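You operate a simulated robot arm through the tools that you are given. There is no shell and no other tool.

Carry out the task below with a simulated robot arm. There is one attempt and no reset: what you move stays moved.

Task
Wipe and oil the TINT rod's grimy patch, then lower the motor.
Fine: teal wipe first, then the yellow sponge, loaded at the oil tin; both back; lock the height knob at the bottom. Set down upright: yellow oil sponge. A coat counts when it lies all over at full strength: go over it till it gets no stronger. What is to be rubbed or washed off counts as gone when no trace of it is left.

Only the result counts: the job must be done as asked and must still hold three seconds after the hand-in. Knocking over, shifting, dropping, spilling or breaking anything else fails it.

Robot
A 7-joint arm with a two-finger parallel gripper, fixed in place. Base frame: the origin is on the floor under the middle of its stand, x ahead of it, y to its left, z up; the work surface is at about z = 0.85. Readings come in m, rad, newtons and seconds.
It reaches about 1.247 m from its shoulder. Its first joint turns from -2.304 to 2.304 rad. Payload 3.91 kg.
The tool frame sits at the grasp point between the pads (the TCP): z along the fingers, y along the line on which they close. The tips reach 0.03 m beyond it. Largest opening 0.11 m; finger width 0.02, thickness 0.01; the body of the gripper, 0.048 by 0.112 m, starts 0.055 m behind the TCP.
Orientation is told as [roll, pitch, yaw] about the base's x, y, z axes, in that order, counted from this pose: with the fingers straight down and closing along the base's y, the tool's x points along the base's -x, its y along +y and its z along -z.

Tools
- The arm moves only by the tool nudge_tool. Its argument "commands" is a list that holds one entry, the list of rows, each a list of 7 numbers: the shift along the tool's x, y, z in units of 25 mm (1.0 is 25 mm), then the turn, a rotation vector about the tool's x, y, z in units of 5 degrees (1.0 is 5 degrees), then the gripper command, from -1 (shut) to 1 (fully open), values between in proportion. In form: [[[x, y, z, wx, wy, wz, gripper], ...]]. A call has 1 to 20 rows; each row shifts and turns the commanded pose from where the row before left it, along the tool's axes as they then stand. A call with a number of a shift or a turn outside -1 to 1 is refused whole. Rows are played at 5 a second. More than 0.05 m and 0.15 rad between two rows, or a gripper value outside its range, and nothing of the call is played. A pose out of reach is approached as far as the arm can. The call stops where the force on the tool passes 60 N (or 10 N more than at its start, if that is more) or the arm is blocked; 0.2 s more then pass. The fingers move at their own pace (about 0.108 m/s each) and stop on an object; they squeeze with about 30 N. The grip force told is the motor's: it shows also when the fingers shut on nothing. Time passes only in rows, and 0.2 s behind the last, so rows that do not move let the fingers close. It gives the time, the measured TCP pose, the force on the tool (base axes), the opening and the grip force at its end, in the units of the frame above (readings bear some noise), with the torque about the TCP (base axes, N m) and any sound that the robot's microphone picked up, and new pictures: "views" is both (left out), scene, wrist or none.
- Cameras (640 x 400 px; columns grow to the right, rows downward): "scene" is fixed at [0.3994, -0.5006, 1.7604]; the picture's right is [0.97, 0.25, 0.00], its down [0.09, -0.37, -0.93] and it looks along [-0.23, 0.90, -0.38] (base axes); focal length 312 px, centre (320, 200). "wrist" rides on the gripper at [0.072, 0.017, -0.103] in the tool frame; the picture's right is [-0.23, 0.97, 0.00], its down [-0.76, -0.18, -0.62] and it looks along [-0.61, -0.14, 0.78] (tool axes); focal length 222 px, centre (320, 200). There is no depth. A picture from a camera that has moved, and an enlarged one, comes with that camera's place and axes in the base frame and with its lens.
- zoom(camera, box): a new picture of the part [left, top, right, bottom] of that camera's present view, enlarged. The clock stands still meanwhile.
- hand_in(): hands the job in; it is judged then, once.

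Nothing tells you positions but the pictures and the camera data. Unless the task says otherwise, let go and move clear before handing in.

The tools are called after "Call:" as name(argument=value, ...) on one line, values as JSON. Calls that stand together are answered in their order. nudge_tool: Moves the arm, as the interface text tells. Its arguments: {"type":"object","properties":{"commands":{"type":"array"},"views":{"type":"string","enum":["both","scene","wrist","none"]}},"required":["commands"]} The other tools are called the same way: zoom (camera, box) takes an enlarged picture of a part of a camera's view; hand_in () hands the job in.

At the start:

```text
time: 0.0
tool_pos: [0.2654, 0.4817, 1.5425]
tool_rot: [0.0, 0.0, 0.0]
contact_force: [1.2, 0.0, 0.7]
torque: [-0.01, 0.02, 0.01]
gripper_width: 0.1099
gripper_force: 0.1
```

scene: 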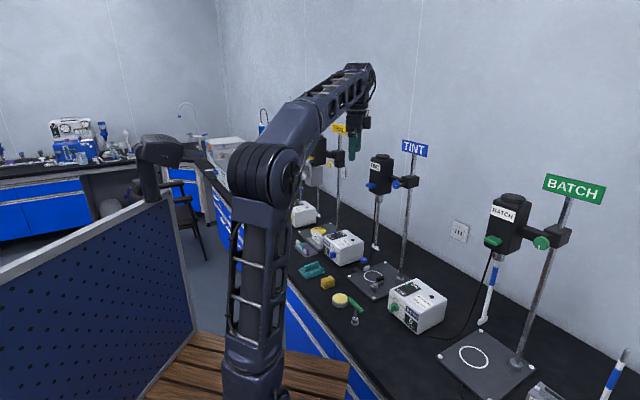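
wrist: 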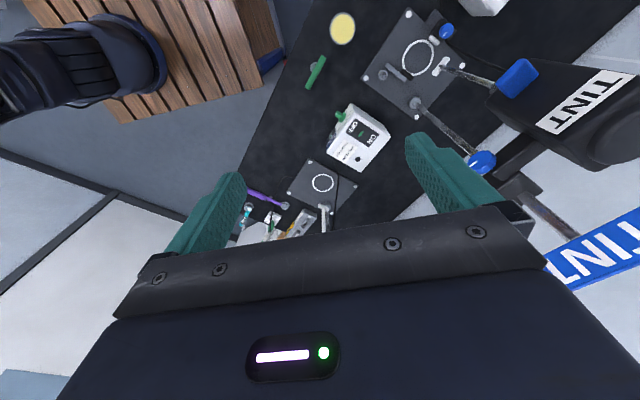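

I see a bench with three overhead stirrers (a yellow-labelled one, TINT, BATCH), with a teal wipe, yellow sponge and a tin in front of the TINT stand. I'll look closer before moving.

Call:
zoom(camera="scene", box=[280, 220, 440, 340])

Call:
zoom(camera="scene", box=[340, 130, 460, 300])

Call:
zoom(camera="scene", box=[280, 110, 380, 260])

Call:
zoom(camera="wrist", box=[230, 0, 640, 250])

```text
3.33 times, centred on (360, 280) of scene
camera zoom: at [0.3994, -0.5006, 1.7604], right [0.97, 0.25, 0.0], down [0.09, -0.37, -0.93], along [-0.23, 0.9, -0.38], focal length 1038 px, centre (187, -67)
```

zoom: 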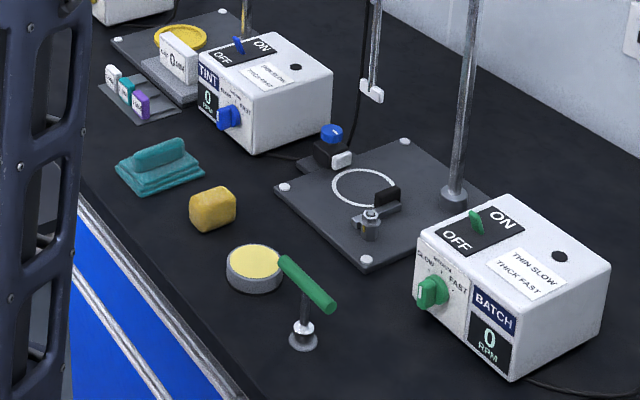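

```text
2.35 times, centred on (400, 215) of scene
camera zoom: at [0.3994, -0.5006, 1.7604], right [0.97, 0.25, 0.0], down [0.09, -0.37, -0.93], along [-0.23, 0.9, -0.38], focal length 733 px, centre (132, 165)
```

zoom: 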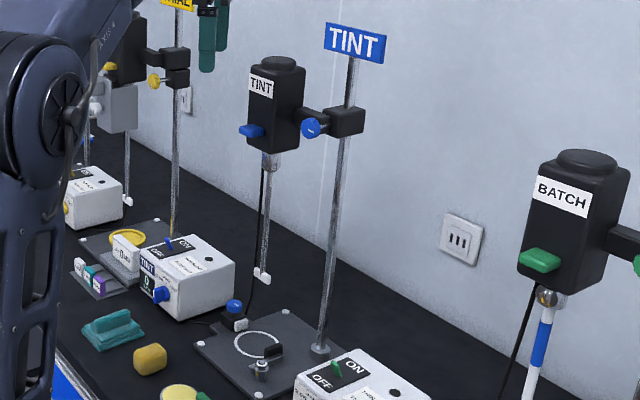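

```text
2.67 times, centred on (330, 185) of scene
camera zoom: at [0.3994, -0.5006, 1.7604], right [0.97, 0.25, 0.0], down [0.09, -0.37, -0.93], along [-0.23, 0.9, -0.38], focal length 831 px, centre (293, 240)
```

zoom: 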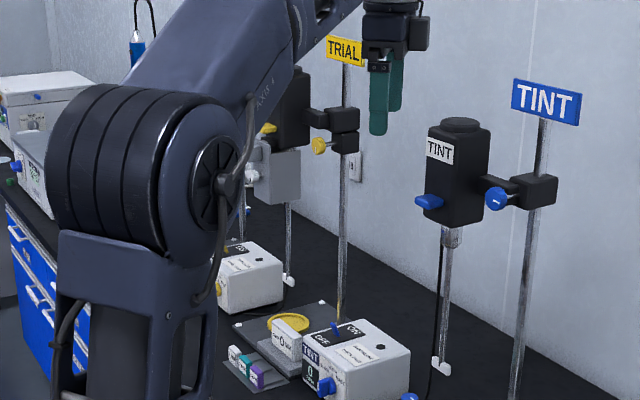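

```text
1.56 times, centred on (435, 125) of wrist
camera zoom: at [0.1917, 0.498, 1.6463], right [0.23, 0.97, 0.0], down [0.76, -0.18, 0.62], along [0.61, -0.14, -0.78], focal length 347 px, centre (140, 317)
```

zoom: 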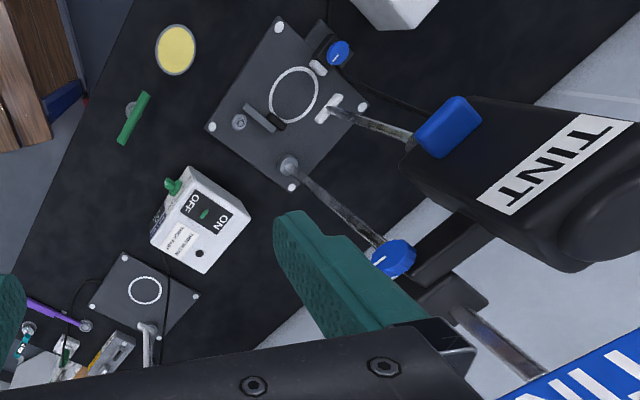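

The TINT rod hangs at about (0.335, 0.75) from z≈1.27 down to 1.02. The sponge is near (0.14, 0.645), the wipe near (0.045, 0.72) and the tin near (0.22, 0.54). I'll turn the wrist so its camera faces the TINT stand.

Call:
nudge_tool(commands=[[[0, 0, 0, 0, 0, -1, 1], [0, 0, 0, 0, 0, -1, 1], [0, 0, 0, 0, 0, -1, 1], [0, 0, 0, 0, 0, -1, 1], [0, 0, 0, 0, 0, -1, 1], [0, 0, 0, 0, 0, -1, 1], [0, 0, 0, 0, 0, -1, 1], [0, 0, 0, 0, 0, -1, 1], [0, 0, 0, 0, 0, -1, 1], [0, 0, 0, 0, 0, -1, 1], [0, 0, 0, 0, 0, -1, 1], [0, 0, 0, 0, 0, -1, 1], [0, 0, 0, 0, 0, -1, 1], [0, 0, 0, 0, 0, -1, 1], [0, 0, 0, 0, 0, -1, 1], [0, 0, 0, 0, 0, -1, 1], [0, 0, 0, 0, 0, -1, 1], [0, 0, 0, 0, 0, -1, 1]]])

```text
time: 3.8
tool_pos: [0.2632, 0.4804, 1.5437]
tool_rot: [0.0, 0.0, 1.572]
contact_force: [0.0, -0.8, 0.2]
torque: [0.0, -0.01, 0.03]
gripper_width: 0.1102
gripper_force: 0.1
camera wrist: at [0.2464, 0.4086, 1.6469], right [-0.97, 0.23, 0.0], down [0.18, 0.76, 0.62], along [0.14, 0.61, -0.78], focal length 222 px, centre (320, 200)
```

scene: 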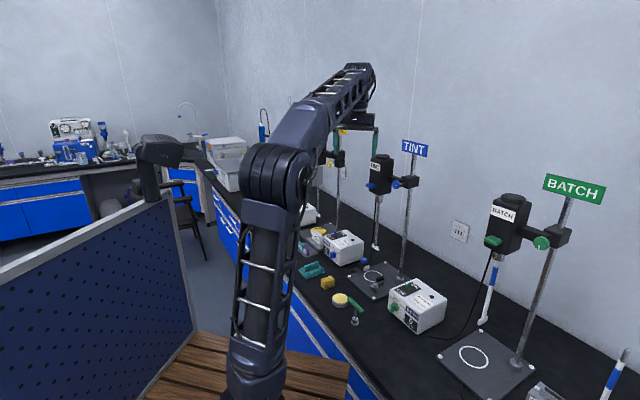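
wrist: 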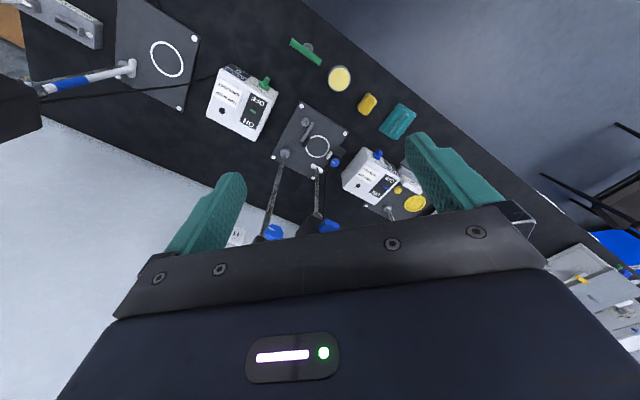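

The bench runs diagonally, with the wall beyond it and the TINT rod at about (0.335, 0.75). I'll lower the hand and tilt the camera to look level at the rod and knobs.

Call:
nudge_tool(commands=[[[0, 0, 0.94, 0, 0, 0, 1], [0, 0, 0.94, 0, 0, 0, 1], [0, 0, 0.94, 0, 0, 0, 1], [0, 0, 0.94, 0, 0, 0, 1], [0, 0, 0.94, 0, 0, 0, 1], [0, 0, 0.94, 0, 0, 0, 1], [0, 0, 0.94, 0, 0, 0, 1], [0, 0, 0, 0, -1, 0, 1], [0, 0, 0, 0, -1, 0, 1], [0, 0, 0, 0, -1, 0, 1], [0, 0, 0, 0, -1, 0, 1], [0, 0, 0, 0, -1, 0, 1], [0, 0, 0, 0, -1, 0, 1], [0, 0, 0, 0, -1, 0, 1], [0, 0, 0, 0, -1, 0, 1]]])

```text
time: 7.0
tool_pos: [0.2646, 0.4793, 1.3788]
tool_rot: [-0.003, -0.698, 1.571]
contact_force: [-0.2, -0.3, -0.1]
torque: [0.01, -0.01, -0.02]
gripper_width: 0.1099
gripper_force: 0.1
camera wrist: at [0.248, 0.3593, 1.4111], right [-0.97, 0.17, 0.15], down [0.18, 0.18, 0.97], along [0.14, 0.97, -0.21], focal length 222 px, centre (320, 200)
```

scene: 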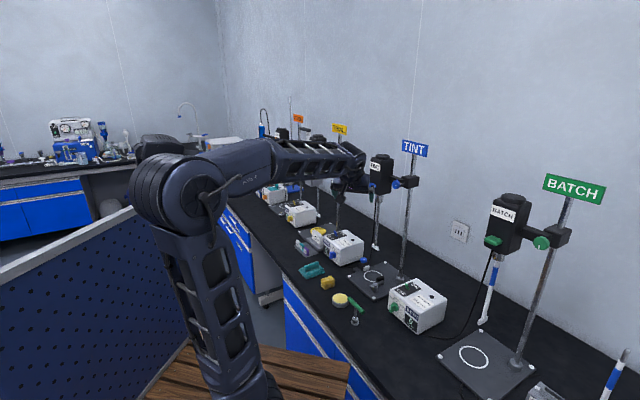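
wrist: 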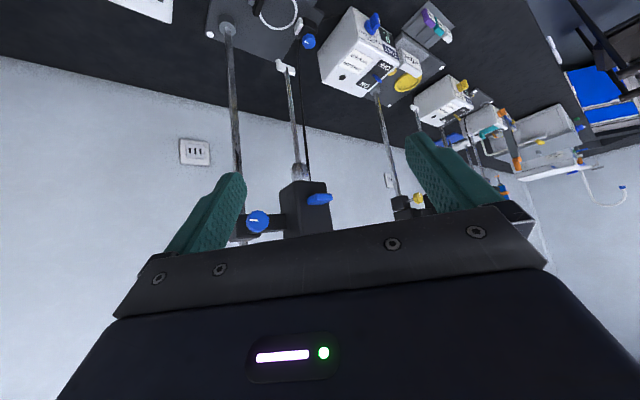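

Call:
zoom(camera="wrist", box=[200, 40, 360, 240])

Call:
zoom(camera="wrist", box=[200, 0, 360, 100])

Call:
zoom(camera="scene", box=[350, 140, 430, 200])

Call:
zoom(camera="scene", box=[360, 190, 400, 260])

```text
2.00 times, centred on (280, 140) of wrist
camera zoom: at [0.248, 0.3593, 1.4111], right [-0.97, 0.17, 0.15], down [0.18, 0.18, 0.97], along [0.14, 0.97, -0.21], focal length 444 px, centre (400, 320)
```

zoom: 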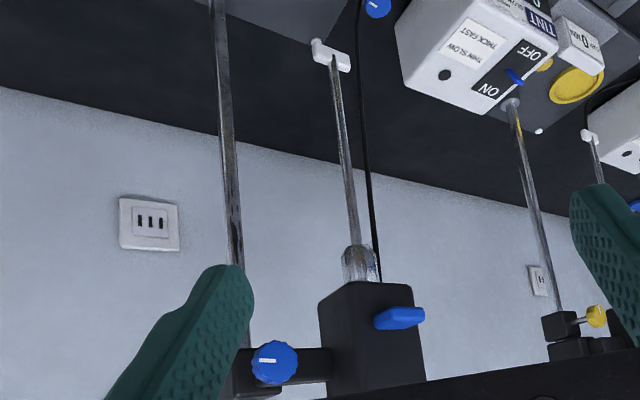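

```text
4.00 times, centred on (280, 50) of wrist
camera zoom: at [0.248, 0.3593, 1.4111], right [-0.97, 0.17, 0.15], down [0.18, 0.18, 0.97], along [0.14, 0.97, -0.21], focal length 888 px, centre (480, 800)
```

zoom: 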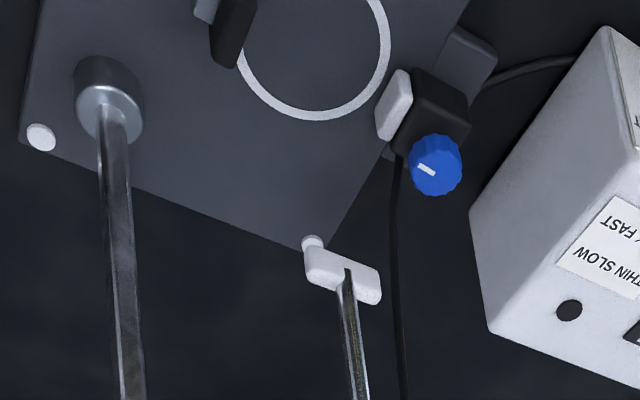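

```text
6.67 times, centred on (390, 170) of scene
camera zoom: at [0.3994, -0.5006, 1.7604], right [0.97, 0.25, 0.0], down [0.09, -0.37, -0.93], along [-0.23, 0.9, -0.38], focal length 2076 px, centre (-147, 400)
```

zoom: 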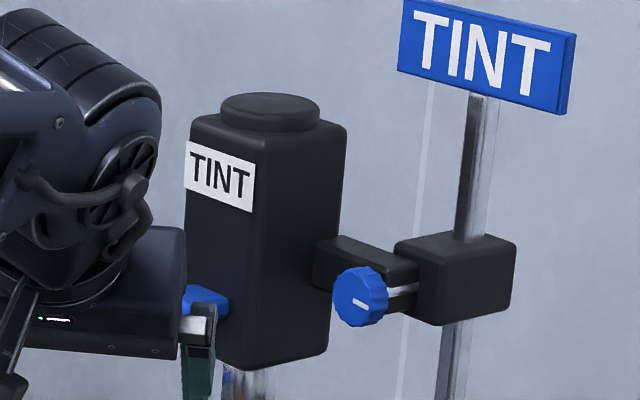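

```text
5.71 times, centred on (380, 225) of scene
camera zoom: at [0.3994, -0.5006, 1.7604], right [0.97, 0.25, 0.0], down [0.09, -0.37, -0.93], along [-0.23, 0.9, -0.38], focal length 1780 px, centre (-23, 57)
```

zoom: 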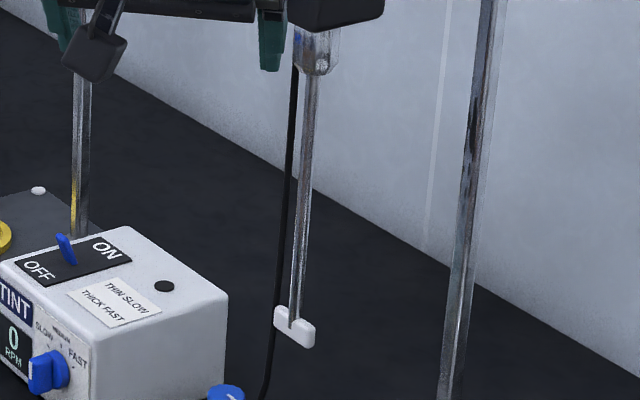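

Both the stirrer shaft and the stand pole show dark marks, so I need a closer look. I'll shift the hand right and down to view the pole, which stands at about (0.46, 0.75).

Call:
nudge_tool(commands=[[[0.404, -0.967, 0.793, 0, 0, 0, 1], [0.404, -0.967, 0.793, 0, 0, 0, 1], [0.404, -0.967, 0.793, 0, 0, 0, 1], [0.404, -0.967, 0.793, 0, 0, 0, 1], [0.404, -0.967, 0.793, 0, 0, 0, 1], [0.404, -0.967, 0.793, 0, 0, 0, 1]]])

```text
time: 8.4
tool_pos: [0.4096, 0.5085, 1.2508]
tool_rot: [-0.001, -0.698, 1.572]
contact_force: [-1.3, -0.5, 0.0]
torque: [-0.02, -0.06, -0.02]
gripper_width: 0.11
gripper_force: 0.1
camera wrist: at [0.3928, 0.3878, 1.2832], right [-0.97, 0.17, 0.15], down [0.18, 0.18, 0.97], along [0.14, 0.97, -0.21], focal length 222 px, centre (320, 200)
```

scene: 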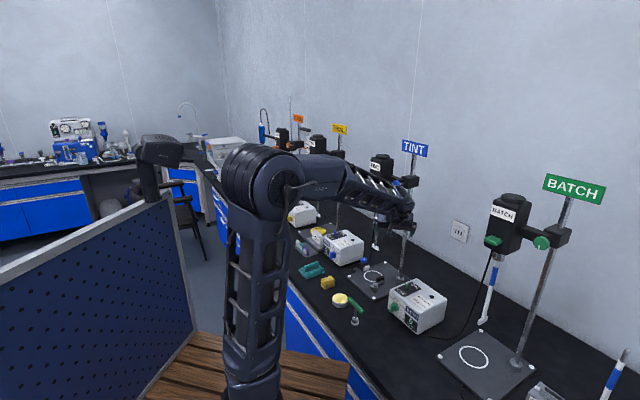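
wrist: 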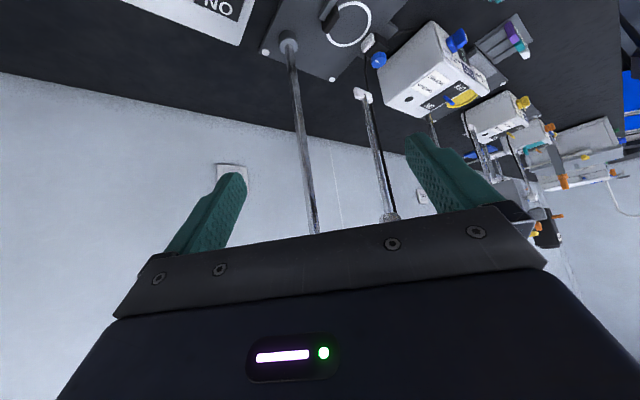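

Call:
zoom(camera="wrist", box=[260, 20, 420, 120])

Call:
zoom(camera="wrist", box=[260, 120, 420, 240])

Call:
zoom(camera="scene", box=[350, 180, 430, 290])

```text
4.00 times, centred on (340, 70) of wrist
camera zoom: at [0.3928, 0.3878, 1.2832], right [-0.97, 0.17, 0.15], down [0.18, 0.18, 0.97], along [0.14, 0.97, -0.21], focal length 888 px, centre (240, 720)
```

zoom: 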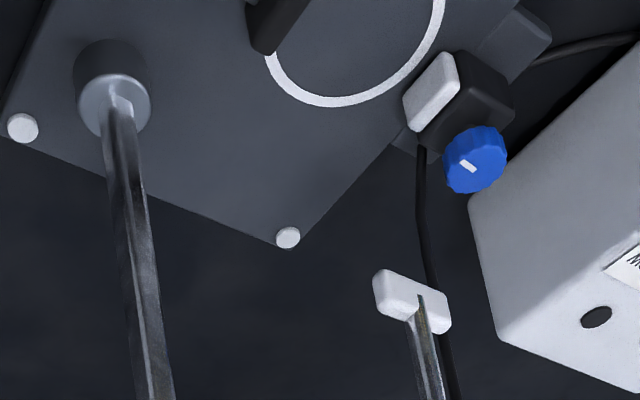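

```text
3.33 times, centred on (340, 180) of wrist
camera zoom: at [0.3928, 0.3878, 1.2832], right [-0.97, 0.17, 0.15], down [0.18, 0.18, 0.97], along [0.14, 0.97, -0.21], focal length 740 px, centre (253, 267)
```

zoom: 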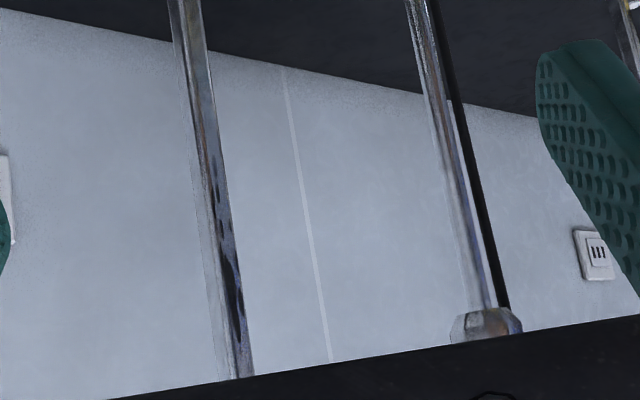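

```text
3.64 times, centred on (390, 235) of scene
camera zoom: at [0.3994, -0.5006, 1.7604], right [0.97, 0.25, 0.0], down [0.09, -0.37, -0.93], along [-0.23, 0.9, -0.38], focal length 1133 px, centre (66, 73)
```

zoom: 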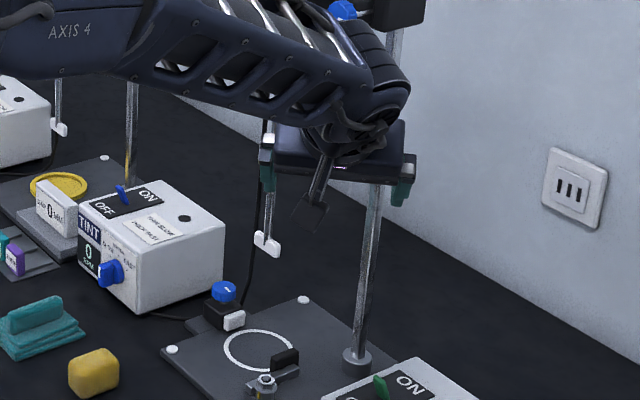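

Dark smudges show on the TINT stand rod (the pole) at roughly z 1.14–1.25. I'll move nearer to see how far round it they reach.

Call:
nudge_tool(commands=[[[-0.56, -0.2, 0.73, 0, 0, 0, 1], [-0.56, -0.2, 0.73, 0, 0, 0, 1], [-0.56, -0.2, 0.73, 0, 0, 0, 1], [-0.56, -0.2, 0.73, 0, 0, 0, 1]]])

Call:
zoom(camera="wrist", box=[240, 40, 400, 140])

Call:
zoom(camera="wrist", box=[240, 120, 400, 240])

```text
time: 9.4
tool_pos: [0.4275, 0.6021, 1.2302]
tool_rot: [0.001, -0.699, 1.572]
contact_force: [-0.7, -0.4, -0.1]
torque: [0.0, -0.02, -0.02]
gripper_width: 0.1101
gripper_force: 0.2
camera wrist: at [0.4113, 0.4805, 1.2626], right [-0.97, 0.17, 0.15], down [0.18, 0.18, 0.97], along [0.14, 0.97, -0.21], focal length 222 px, centre (320, 200)
```

scene: 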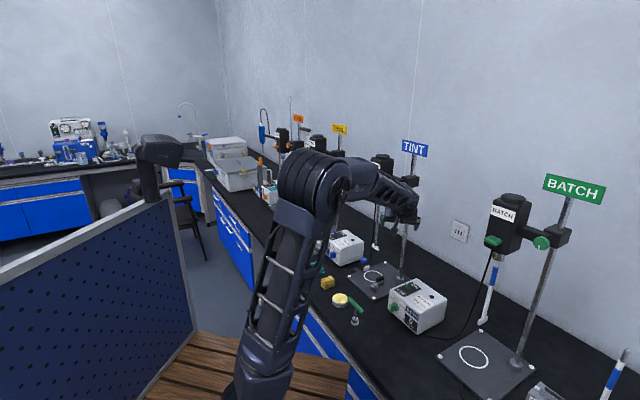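
wrist: 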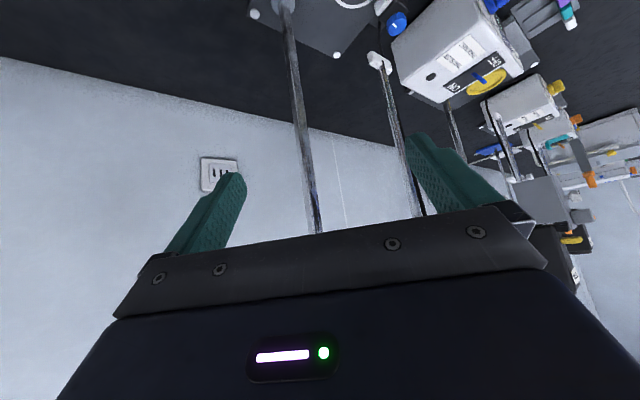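

```text
4.00 times, centred on (320, 90) of wrist
camera zoom: at [0.4113, 0.4805, 1.2626], right [-0.97, 0.17, 0.15], down [0.18, 0.18, 0.97], along [0.14, 0.97, -0.21], focal length 888 px, centre (320, 640)
```

zoom: 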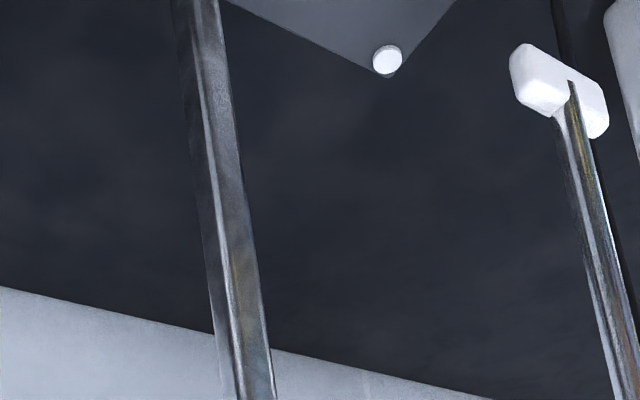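

```text
3.33 times, centred on (320, 180) of wrist
camera zoom: at [0.4113, 0.4805, 1.2626], right [-0.97, 0.17, 0.15], down [0.18, 0.18, 0.97], along [0.14, 0.97, -0.21], focal length 740 px, centre (320, 267)
```

zoom: 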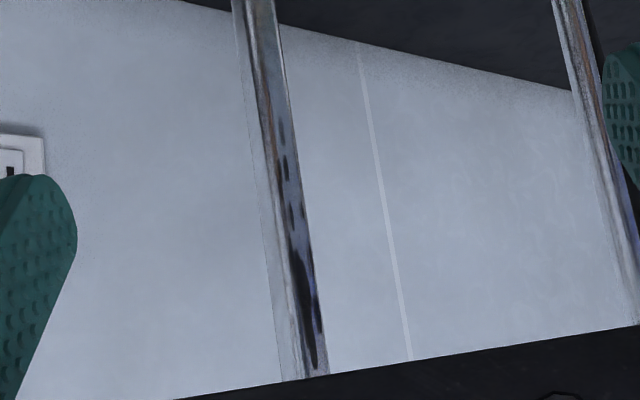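

The grime is on the stand rod, visible from z≈1.14 up to at least 1.24. I'll raise the hand a little to find its upper end.

Call:
nudge_tool(commands=[[[-0.397, 0, -0.887, 0, 0, 0, 1], [-0.397, 0, -0.887, 0, 0, 0, 1], [-0.397, 0, -0.887, 0, 0, 0, 1]]])

Call:
zoom(camera="wrist", box=[260, 80, 380, 160])

Call:
zoom(camera="wrist", box=[240, 140, 400, 240])

```text
time: 10.2
tool_pos: [0.4279, 0.58, 1.3008]
tool_rot: [0.001, -0.699, 1.572]
contact_force: [0.5, 0.7, -0.1]
torque: [-0.02, 0.04, 0.0]
gripper_width: 0.1099
gripper_force: 0.1
camera wrist: at [0.4117, 0.4588, 1.3336], right [-0.97, 0.17, 0.15], down [0.18, 0.18, 0.97], along [0.14, 0.97, -0.21], focal length 222 px, centre (320, 200)
```

scene: 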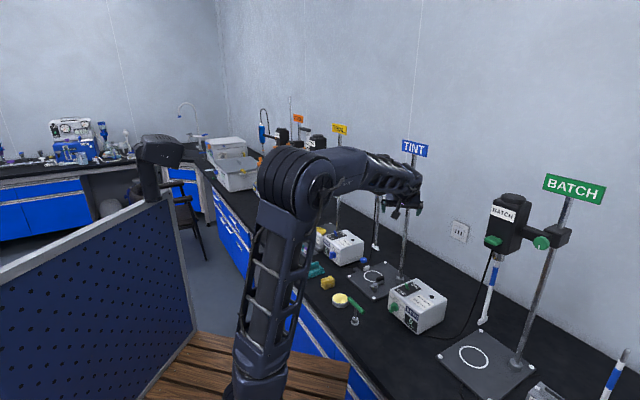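
wrist: 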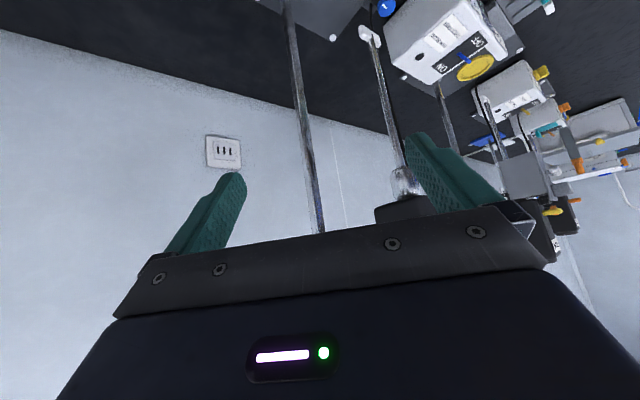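

```text
5.00 times, centred on (320, 120) of wrist
camera zoom: at [0.4117, 0.4588, 1.3336], right [-0.97, 0.17, 0.15], down [0.18, 0.18, 0.97], along [0.14, 0.97, -0.21], focal length 1111 px, centre (320, 600)
```

zoom: 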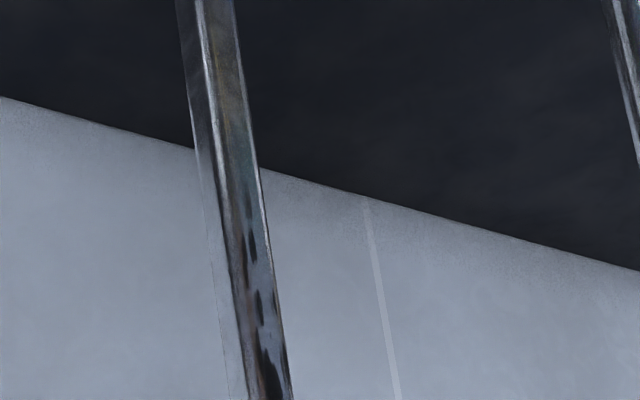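

```text
4.00 times, centred on (320, 190) of wrist
camera zoom: at [0.4117, 0.4588, 1.3336], right [-0.97, 0.17, 0.15], down [0.18, 0.18, 0.97], along [0.14, 0.97, -0.21], focal length 888 px, centre (320, 240)
```

zoom: 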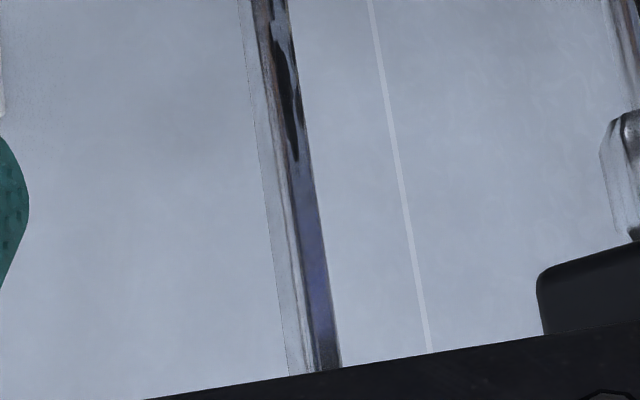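

The patch runs from about z 1.14 to 1.245 on the side facing the robot. I'll swing the camera round to look at the rod along the 45° direction.

Call:
nudge_tool(commands=[[[0.164, 0.96, 0.559, 0, 0, 0, 1], [0.164, 0.96, 0.559, 0, 0, 0, 1], [0.164, 0.96, 0.559, 0, 0, 0, 1], [0.164, 0.96, 0.559, 0, 0, 0, 1], [0.164, 0.96, 0.559, 0, 0, 0, 1], [0.164, 0.96, 0.559, 0, 0, 0, 1], [0, 0, 0, 0.643, 0, 0.766, 1], [0, 0, 0, 0.643, 0, 0.766, 1], [0, 0, 0, 0.643, 0, 0.766, 1], [0, 0, 0, 0.643, 0, 0.766, 1], [0, 0, 0, 0.643, 0, 0.766, 1], [0, 0, 0, 0.643, 0, 0.766, 1], [0, 0, 0, 0.643, 0, 0.766, 1], [0, 0, 0, 0.643, 0, 0.766, 1], [0, 0, 0, 0.643, 0, 0.766, 1]]])

Call:
zoom(camera="wrist", box=[240, 120, 400, 220])

Call:
zoom(camera="scene", box=[340, 130, 460, 230])

```text
time: 13.4
tool_pos: [0.2847, 0.6159, 1.2178]
tool_rot: [0.001, -0.698, 0.783]
contact_force: [0.4, -0.2, -0.1]
torque: [0.05, 0.01, -0.02]
gripper_width: 0.1101
gripper_force: 0.1
camera wrist: at [0.1876, 0.5419, 1.251], right [-0.57, 0.81, 0.15], down [0.26, 0.0, 0.97], along [0.78, 0.58, -0.21], focal length 222 px, centre (320, 200)
```

scene: 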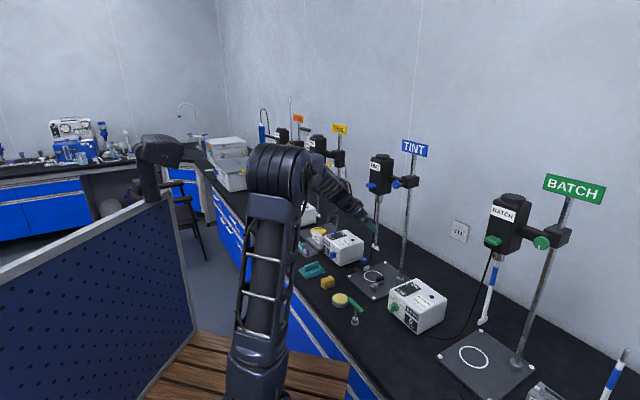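
wrist: 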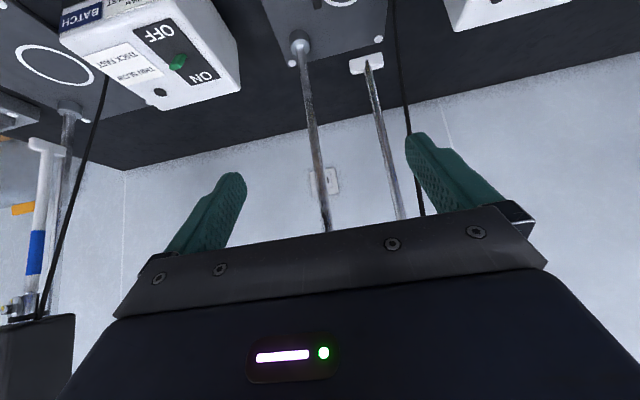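

```text
4.00 times, centred on (320, 170) of wrist
camera zoom: at [0.1876, 0.5419, 1.251], right [-0.57, 0.81, 0.15], down [0.26, 0.0, 0.97], along [0.78, 0.58, -0.21], focal length 888 px, centre (320, 320)
```

zoom: 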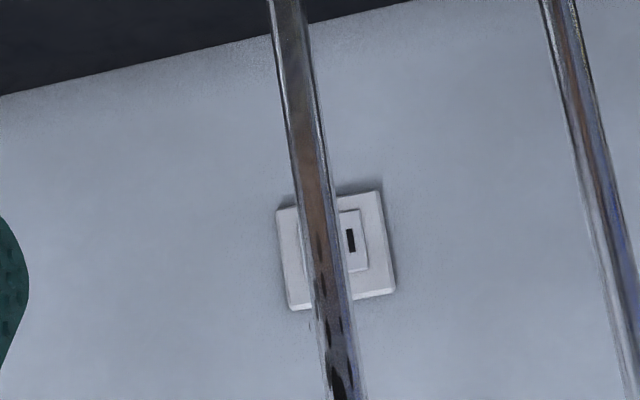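

```text
4.00 times, centred on (400, 180) of scene
camera zoom: at [0.3994, -0.5006, 1.7604], right [0.97, 0.25, 0.0], down [0.09, -0.37, -0.93], along [-0.23, 0.9, -0.38], focal length 1246 px, centre (0, 280)
```

zoom: 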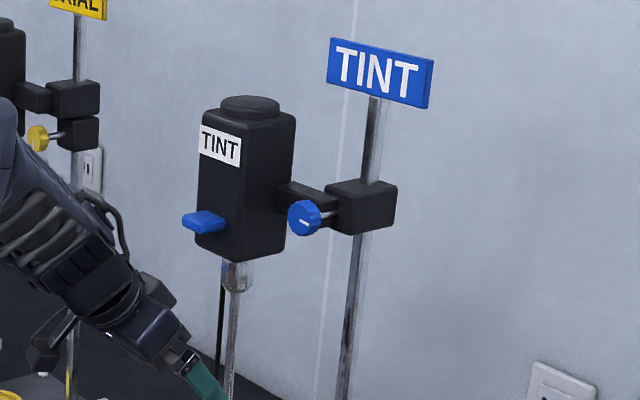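

The patch faces the robot (azimuth about -125°) on the rod at about (0.463, 0.75), roughly z 1.14–1.245. Next I'll back off, bring the tool vertical and look closely at the wipe, sponge and tin.

Call:
nudge_tool(commands=[[[0.683, 0.619, -0.73, 0, 0, 0, 1], [0.683, 0.619, -0.73, 0, 0, 0, 1], [0.683, 0.619, -0.73, 0, 0, 0, 1], [0.683, 0.619, -0.73, 0, 0, 0, 1], [0.683, 0.619, -0.73, 0, 0, 0, 1], [0.683, 0.619, -0.73, 0, 0, 0, 1], [0.683, 0.619, -0.73, 0, 0, 0, 1], [0.683, 0.619, -0.73, 0, 0, 0, 1], [0.683, 0.619, -0.73, 0, 0, 0, 1], [0.683, 0.619, -0.73, 0, 0, 0, 1], [0, 0, 0, 0, 1, 0, 1], [0, 0, 0, 0, 1, 0, 1], [0, 0, 0, 0, 1, 0, 1], [0, 0, 0, 0, 1, 0, 1], [0, 0, 0, 0, 1, 0, 1], [0, 0, 0, 0, 1, 0, 1], [0, 0, 0, 0, 1, 0, 1], [0, 0, 0, 0, 1, 0, 1]]])

```text
time: 17.2
tool_pos: [-0.0005, 0.5485, 1.2485]
tool_rot: [-0.001, 0.001, 0.786]
contact_force: [0.8, -0.4, 0.6]
torque: [0.01, -0.04, 0.03]
gripper_width: 0.1098
gripper_force: 0.0
camera wrist: at [-0.0634, 0.5104, 1.3528], right [-0.53, 0.85, 0.0], down [0.66, 0.41, 0.62], along [0.53, 0.33, -0.78], focal length 222 px, centre (320, 200)
```

scene: 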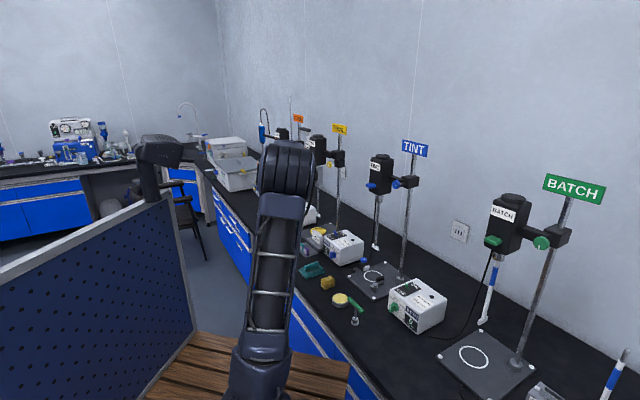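
wrist: 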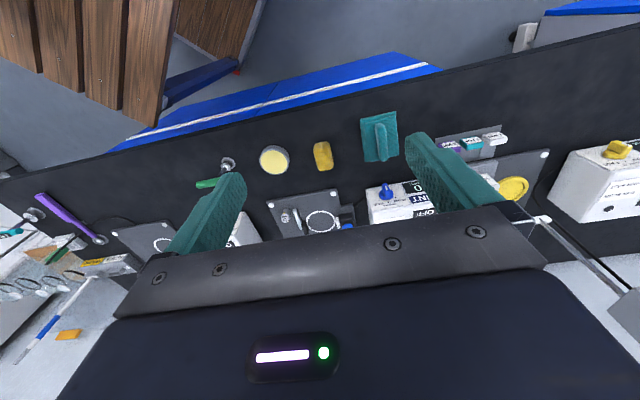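

Call:
zoom(camera="wrist", box=[340, 90, 420, 180])

Call:
zoom(camera="wrist", box=[200, 120, 360, 240])

Call:
zoom(camera="scene", box=[290, 245, 370, 335])

Call:
zoom(camera="scene", box=[340, 135, 450, 290])

```text
4.44 times, centred on (380, 135) of wrist
camera zoom: at [-0.0634, 0.5104, 1.3528], right [-0.53, 0.85, 0.0], down [0.66, 0.41, 0.62], along [0.53, 0.33, -0.78], focal length 987 px, centre (53, 489)
```

zoom: 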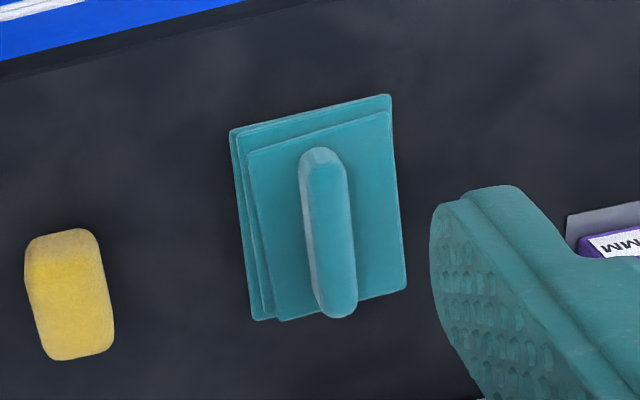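

```text
3.33 times, centred on (280, 180) of wrist
camera zoom: at [-0.0634, 0.5104, 1.3528], right [-0.53, 0.85, 0.0], down [0.66, 0.41, 0.62], along [0.53, 0.33, -0.78], focal length 740 px, centre (453, 267)
```

zoom: 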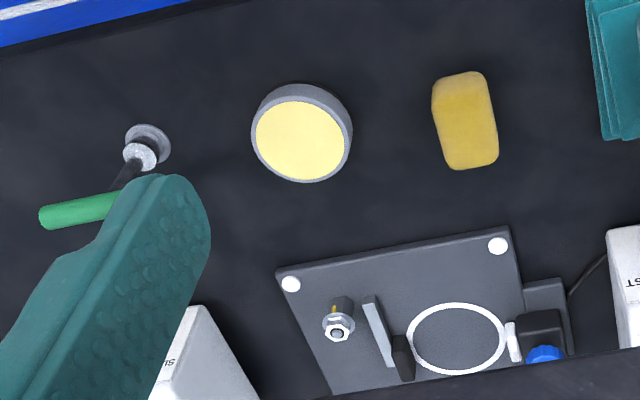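

```text
4.44 times, centred on (330, 290) of scene
camera zoom: at [0.3994, -0.5006, 1.7604], right [0.97, 0.25, 0.0], down [0.09, -0.37, -0.93], along [-0.23, 0.9, -0.38], focal length 1384 px, centre (276, -200)
```

zoom: 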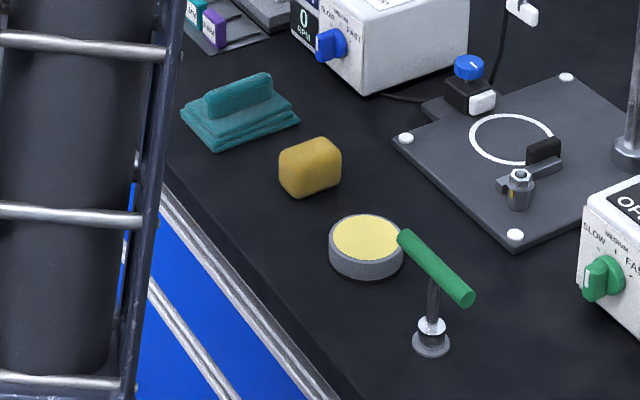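

```text
2.58 times, centred on (395, 212) of scene
camera zoom: at [0.3994, -0.5006, 1.7604], right [0.97, 0.25, 0.0], down [0.09, -0.37, -0.93], along [-0.23, 0.9, -0.38], focal length 804 px, centre (126, 168)
```

zoom: 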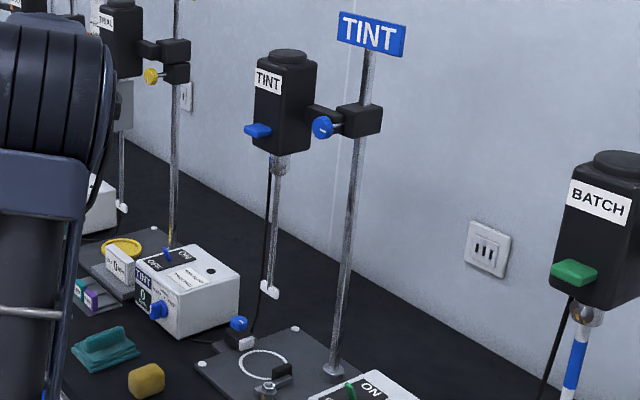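

Now I can see clearly: the wipe's ridge is at about (0.04, 0.736), running toward the wall. The sponge is at (0.14, 0.642) and the oil tin at (0.213, 0.552). I'll move above the wipe.

Call:
nudge_tool(commands=[[[-0.645, 0.413, 0.914, 0, 0, 0, 1], [-0.645, 0.413, 0.914, 0, 0, 0, 1], [-0.645, 0.413, 0.914, 0, 0, 0, 1], [-0.645, 0.413, 0.914, 0, 0, 0, 1], [-0.645, 0.413, 0.914, 0, 0, 0, 1], [-0.645, 0.413, 0.914, 0, 0, 0, 1], [-0.645, 0.413, 0.914, 0, 0, 0, 1], [-0.645, 0.413, 0.914, 0, 0, 0, 1], [-0.645, 0.413, 0.914, 0, 0, 0, 1], [-0.645, 0.413, 0.914, 0, 0, 0, 1]]])

Call:
zoom(camera="wrist", box=[220, 60, 420, 220])

```text
time: 19.4
tool_pos: [0.0445, 0.7374, 1.018]
tool_rot: [-0.001, 0.002, 0.785]
contact_force: [0.7, -0.3, -0.1]
torque: [0.01, -0.03, -0.01]
gripper_width: 0.1102
gripper_force: 0.0
camera wrist: at [-0.0201, 0.6986, 1.1211], right [-0.53, 0.85, 0.0], down [0.66, 0.41, 0.62], along [0.53, 0.33, -0.78], focal length 222 px, centre (320, 200)
```

scene: 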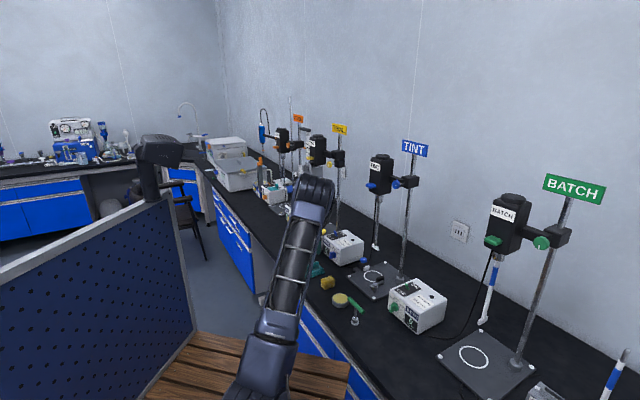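
wrist: 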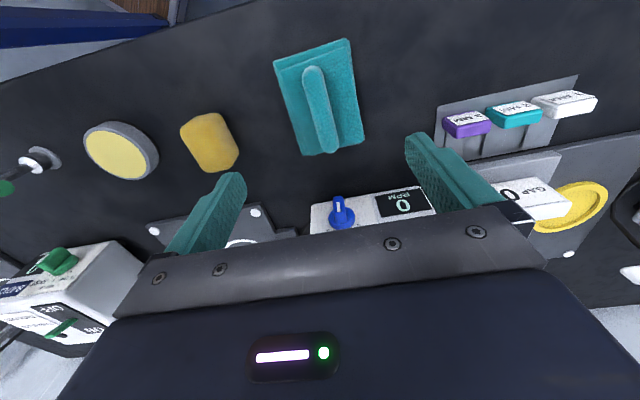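

```text
2.50 times, centred on (320, 140) of wrist
camera zoom: at [-0.0201, 0.6986, 1.1211], right [-0.53, 0.85, 0.0], down [0.66, 0.41, 0.62], along [0.53, 0.33, -0.78], focal length 555 px, centre (320, 350)
```

zoom: 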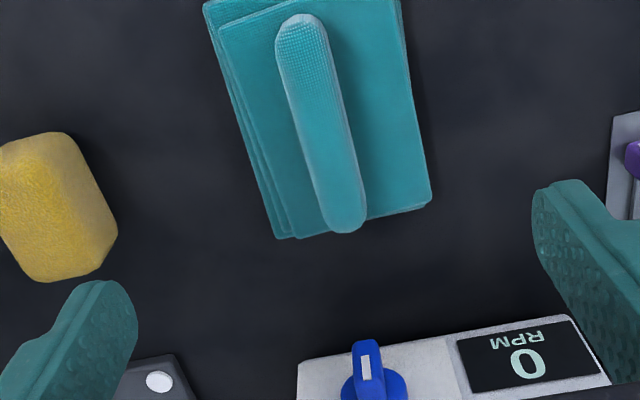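

The ridge is centred at (0.040, 0.738) and lies along 45°, matching the tool. I'll descend part of the way and check height.

Call:
nudge_tool(commands=[[[0.037, 0.048, 0.8, 0, 0, 0, 1], [0.037, 0.048, 0.8, 0, 0, 0, 1], [0.037, 0.048, 0.8, 0, 0, 0, 1], [0, 0, 0.7, 0, 0, 0, 1]]])

Call:
zoom(camera="wrist", box=[200, 60, 440, 220])

Call:
zoom(camera="scene", box=[270, 230, 370, 310])

```text
time: 20.4
tool_pos: [0.0388, 0.7374, 0.9426]
tool_rot: [0.001, -0.001, 0.787]
contact_force: [-0.9, 0.1, 0.9]
torque: [0.0, 0.0, 0.01]
gripper_width: 0.1098
gripper_force: 0.0
camera wrist: at [-0.0266, 0.6994, 1.0463], right [-0.53, 0.85, 0.0], down [0.66, 0.41, 0.62], along [0.53, 0.33, -0.78], focal length 222 px, centre (320, 200)
```

scene: 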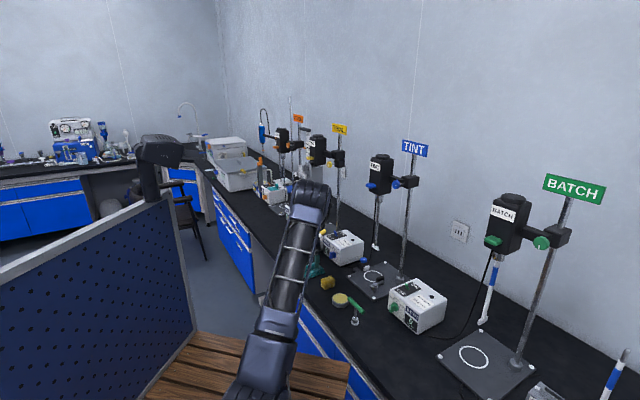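
wrist: 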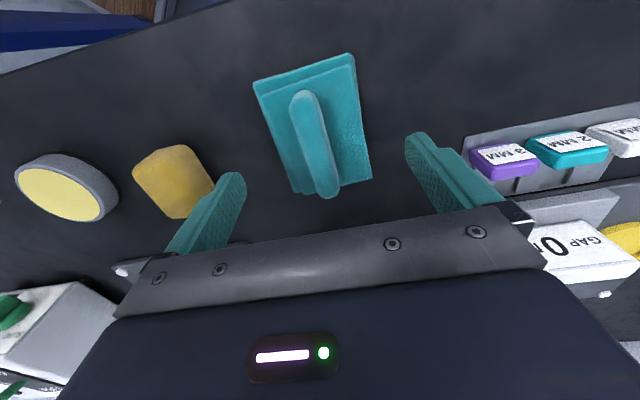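

```text
2.50 times, centred on (320, 140) of wrist
camera zoom: at [-0.0266, 0.6994, 1.0463], right [-0.53, 0.85, 0.0], down [0.66, 0.41, 0.62], along [0.53, 0.33, -0.78], focal length 555 px, centre (320, 350)
```

zoom: 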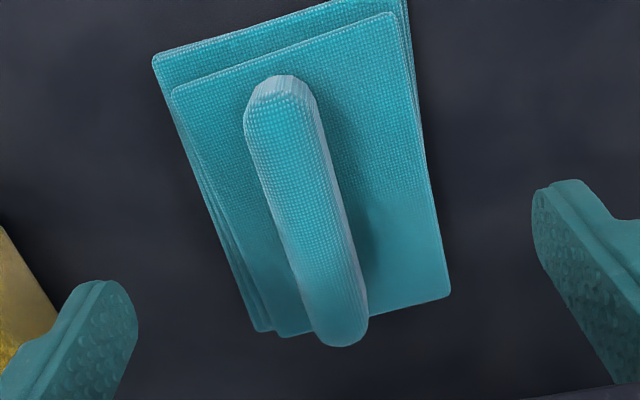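

```text
5.00 times, centred on (320, 270) of scene
camera zoom: at [0.3994, -0.5006, 1.7604], right [0.97, 0.25, 0.0], down [0.09, -0.37, -0.93], along [-0.23, 0.9, -0.38], focal length 1557 px, centre (320, -150)
```

zoom: 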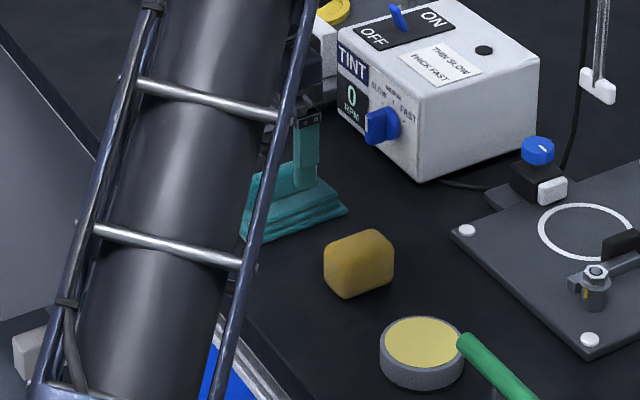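

The ridge top is near z≈0.888 and the fingers straddle it. I'll lower until the tips are just above the pad.

Call:
nudge_tool(commands=[[[-0.05, 0, 0.7, 0, 0, 0, 1], [-0.05, 0, 0.7, 0, 0, 0, 1]]])

Call:
zoom(camera="wrist", box=[200, 60, 440, 240])

Call:
zoom(camera="scene", box=[300, 240, 350, 290])

```text
time: 21.0
tool_pos: [0.0381, 0.738, 0.9077]
tool_rot: [0.0, 0.001, 0.788]
contact_force: [0.4, -0.5, -0.2]
torque: [0.0, 0.0, -0.03]
gripper_width: 0.11
gripper_force: 0.1
camera wrist: at [-0.0253, 0.6994, 1.0105], right [-0.53, 0.85, 0.0], down [0.66, 0.41, 0.62], along [0.53, 0.33, -0.78], focal length 222 px, centre (320, 200)
```

scene: 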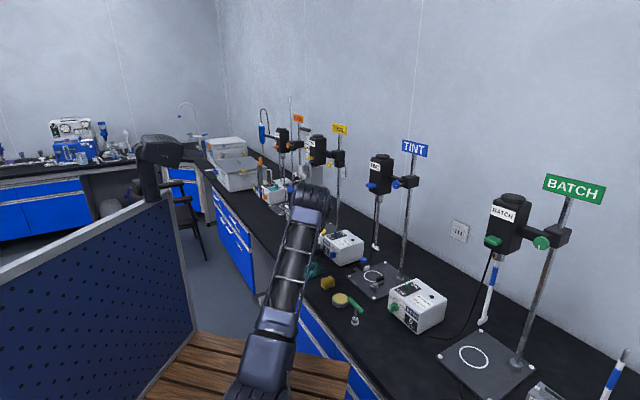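
wrist: 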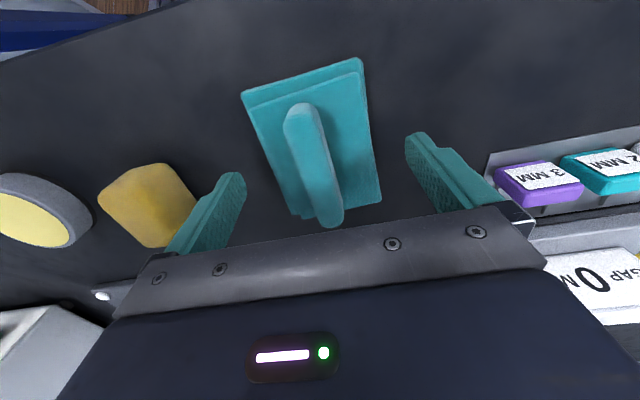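

```text
2.22 times, centred on (320, 150) of wrist
camera zoom: at [-0.0253, 0.6994, 1.0105], right [-0.53, 0.85, 0.0], down [0.66, 0.41, 0.62], along [0.53, 0.33, -0.78], focal length 494 px, centre (320, 311)
```

zoom: 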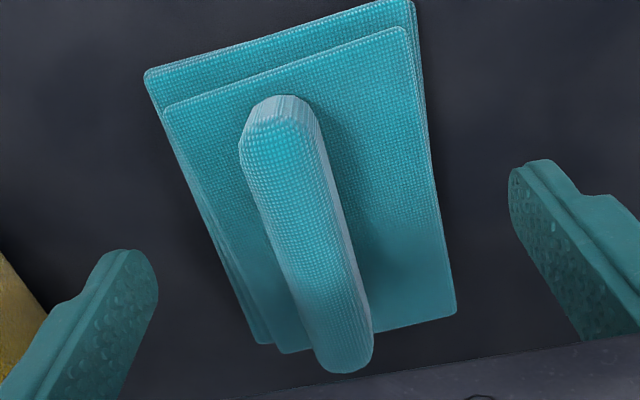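

```text
8.00 times, centred on (325, 265) of scene
camera zoom: at [0.3994, -0.5006, 1.7604], right [0.97, 0.25, 0.0], down [0.09, -0.37, -0.93], along [-0.23, 0.9, -0.38], focal length 2492 px, centre (280, -320)
```

zoom: 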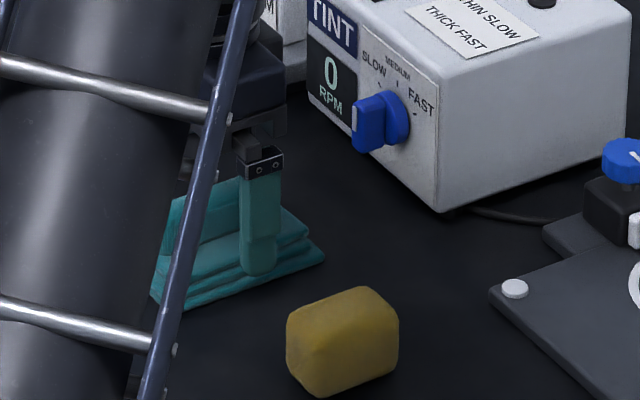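

Call:
nudge_tool(commands=[[[0, -0.12, 0.12, 0, 0, 0, 1], [0, 0, 0, 0, 0, 0, -0.2], [0, 0, 0, 0, 0, 0, -0.6], [0, 0, 0, 0, 0, 0, -0.6]]])

Call:
zoom(camera="wrist", box=[200, 60, 440, 240])

```text
time: 22.0
tool_pos: [0.0408, 0.7363, 0.9027]
tool_rot: [0.001, -0.001, 0.787]
contact_force: [0.6, -0.6, -0.9]
torque: [0.0, 0.0, -0.01]
gripper_width: 0.0218
gripper_force: 0.1
camera wrist: at [-0.0234, 0.6979, 1.0068], right [-0.53, 0.85, 0.0], down [0.66, 0.41, 0.62], along [0.53, 0.33, -0.78], focal length 222 px, centre (320, 200)
```

scene: 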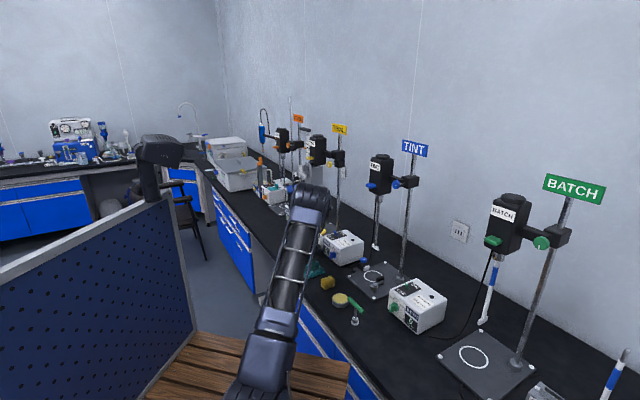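
wrist: 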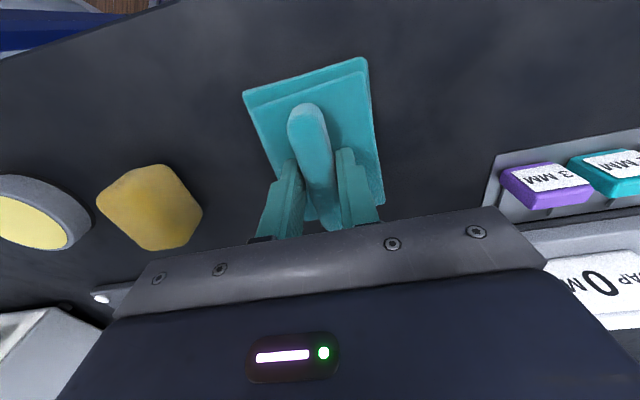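

```text
2.22 times, centred on (320, 150) of wrist
camera zoom: at [-0.0234, 0.6979, 1.0068], right [-0.53, 0.85, 0.0], down [0.66, 0.41, 0.62], along [0.53, 0.33, -0.78], focal length 494 px, centre (320, 311)
```

zoom: 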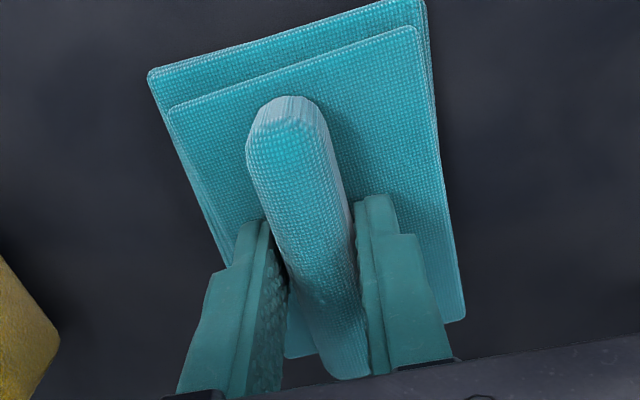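

The fingers straddle the ridge well. I'll close fully and check the grip.

Call:
nudge_tool(commands=[[[0, 0, 0, 0, 0, 0, -1], [0, 0, 0, 0, 0, 0, -1], [0, 0, 0, 0, 0, 0, -1]]], views="wrist")

```text
time: 22.8
tool_pos: [0.0403, 0.7374, 0.9026]
tool_rot: [0.0, 0.0, 0.788]
contact_force: [0.2, 0.8, 1.2]
torque: [0.0, 0.03, -0.09]
gripper_width: 0.0193
gripper_force: 30.3
camera wrist: at [-0.0234, 0.6979, 1.0069], right [-0.53, 0.85, 0.0], down [0.66, 0.41, 0.62], along [0.53, 0.33, -0.78], focal length 222 px, centre (320, 200)
```

wrist: 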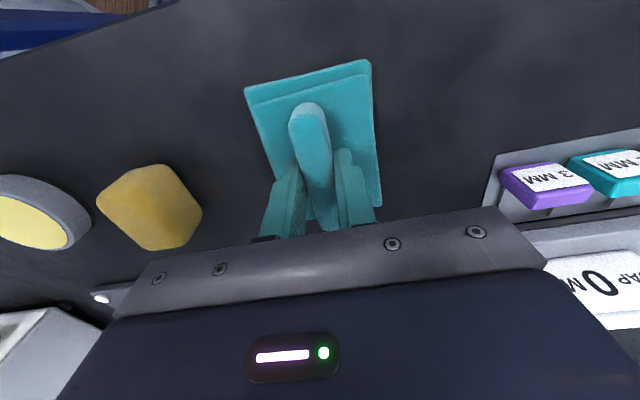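

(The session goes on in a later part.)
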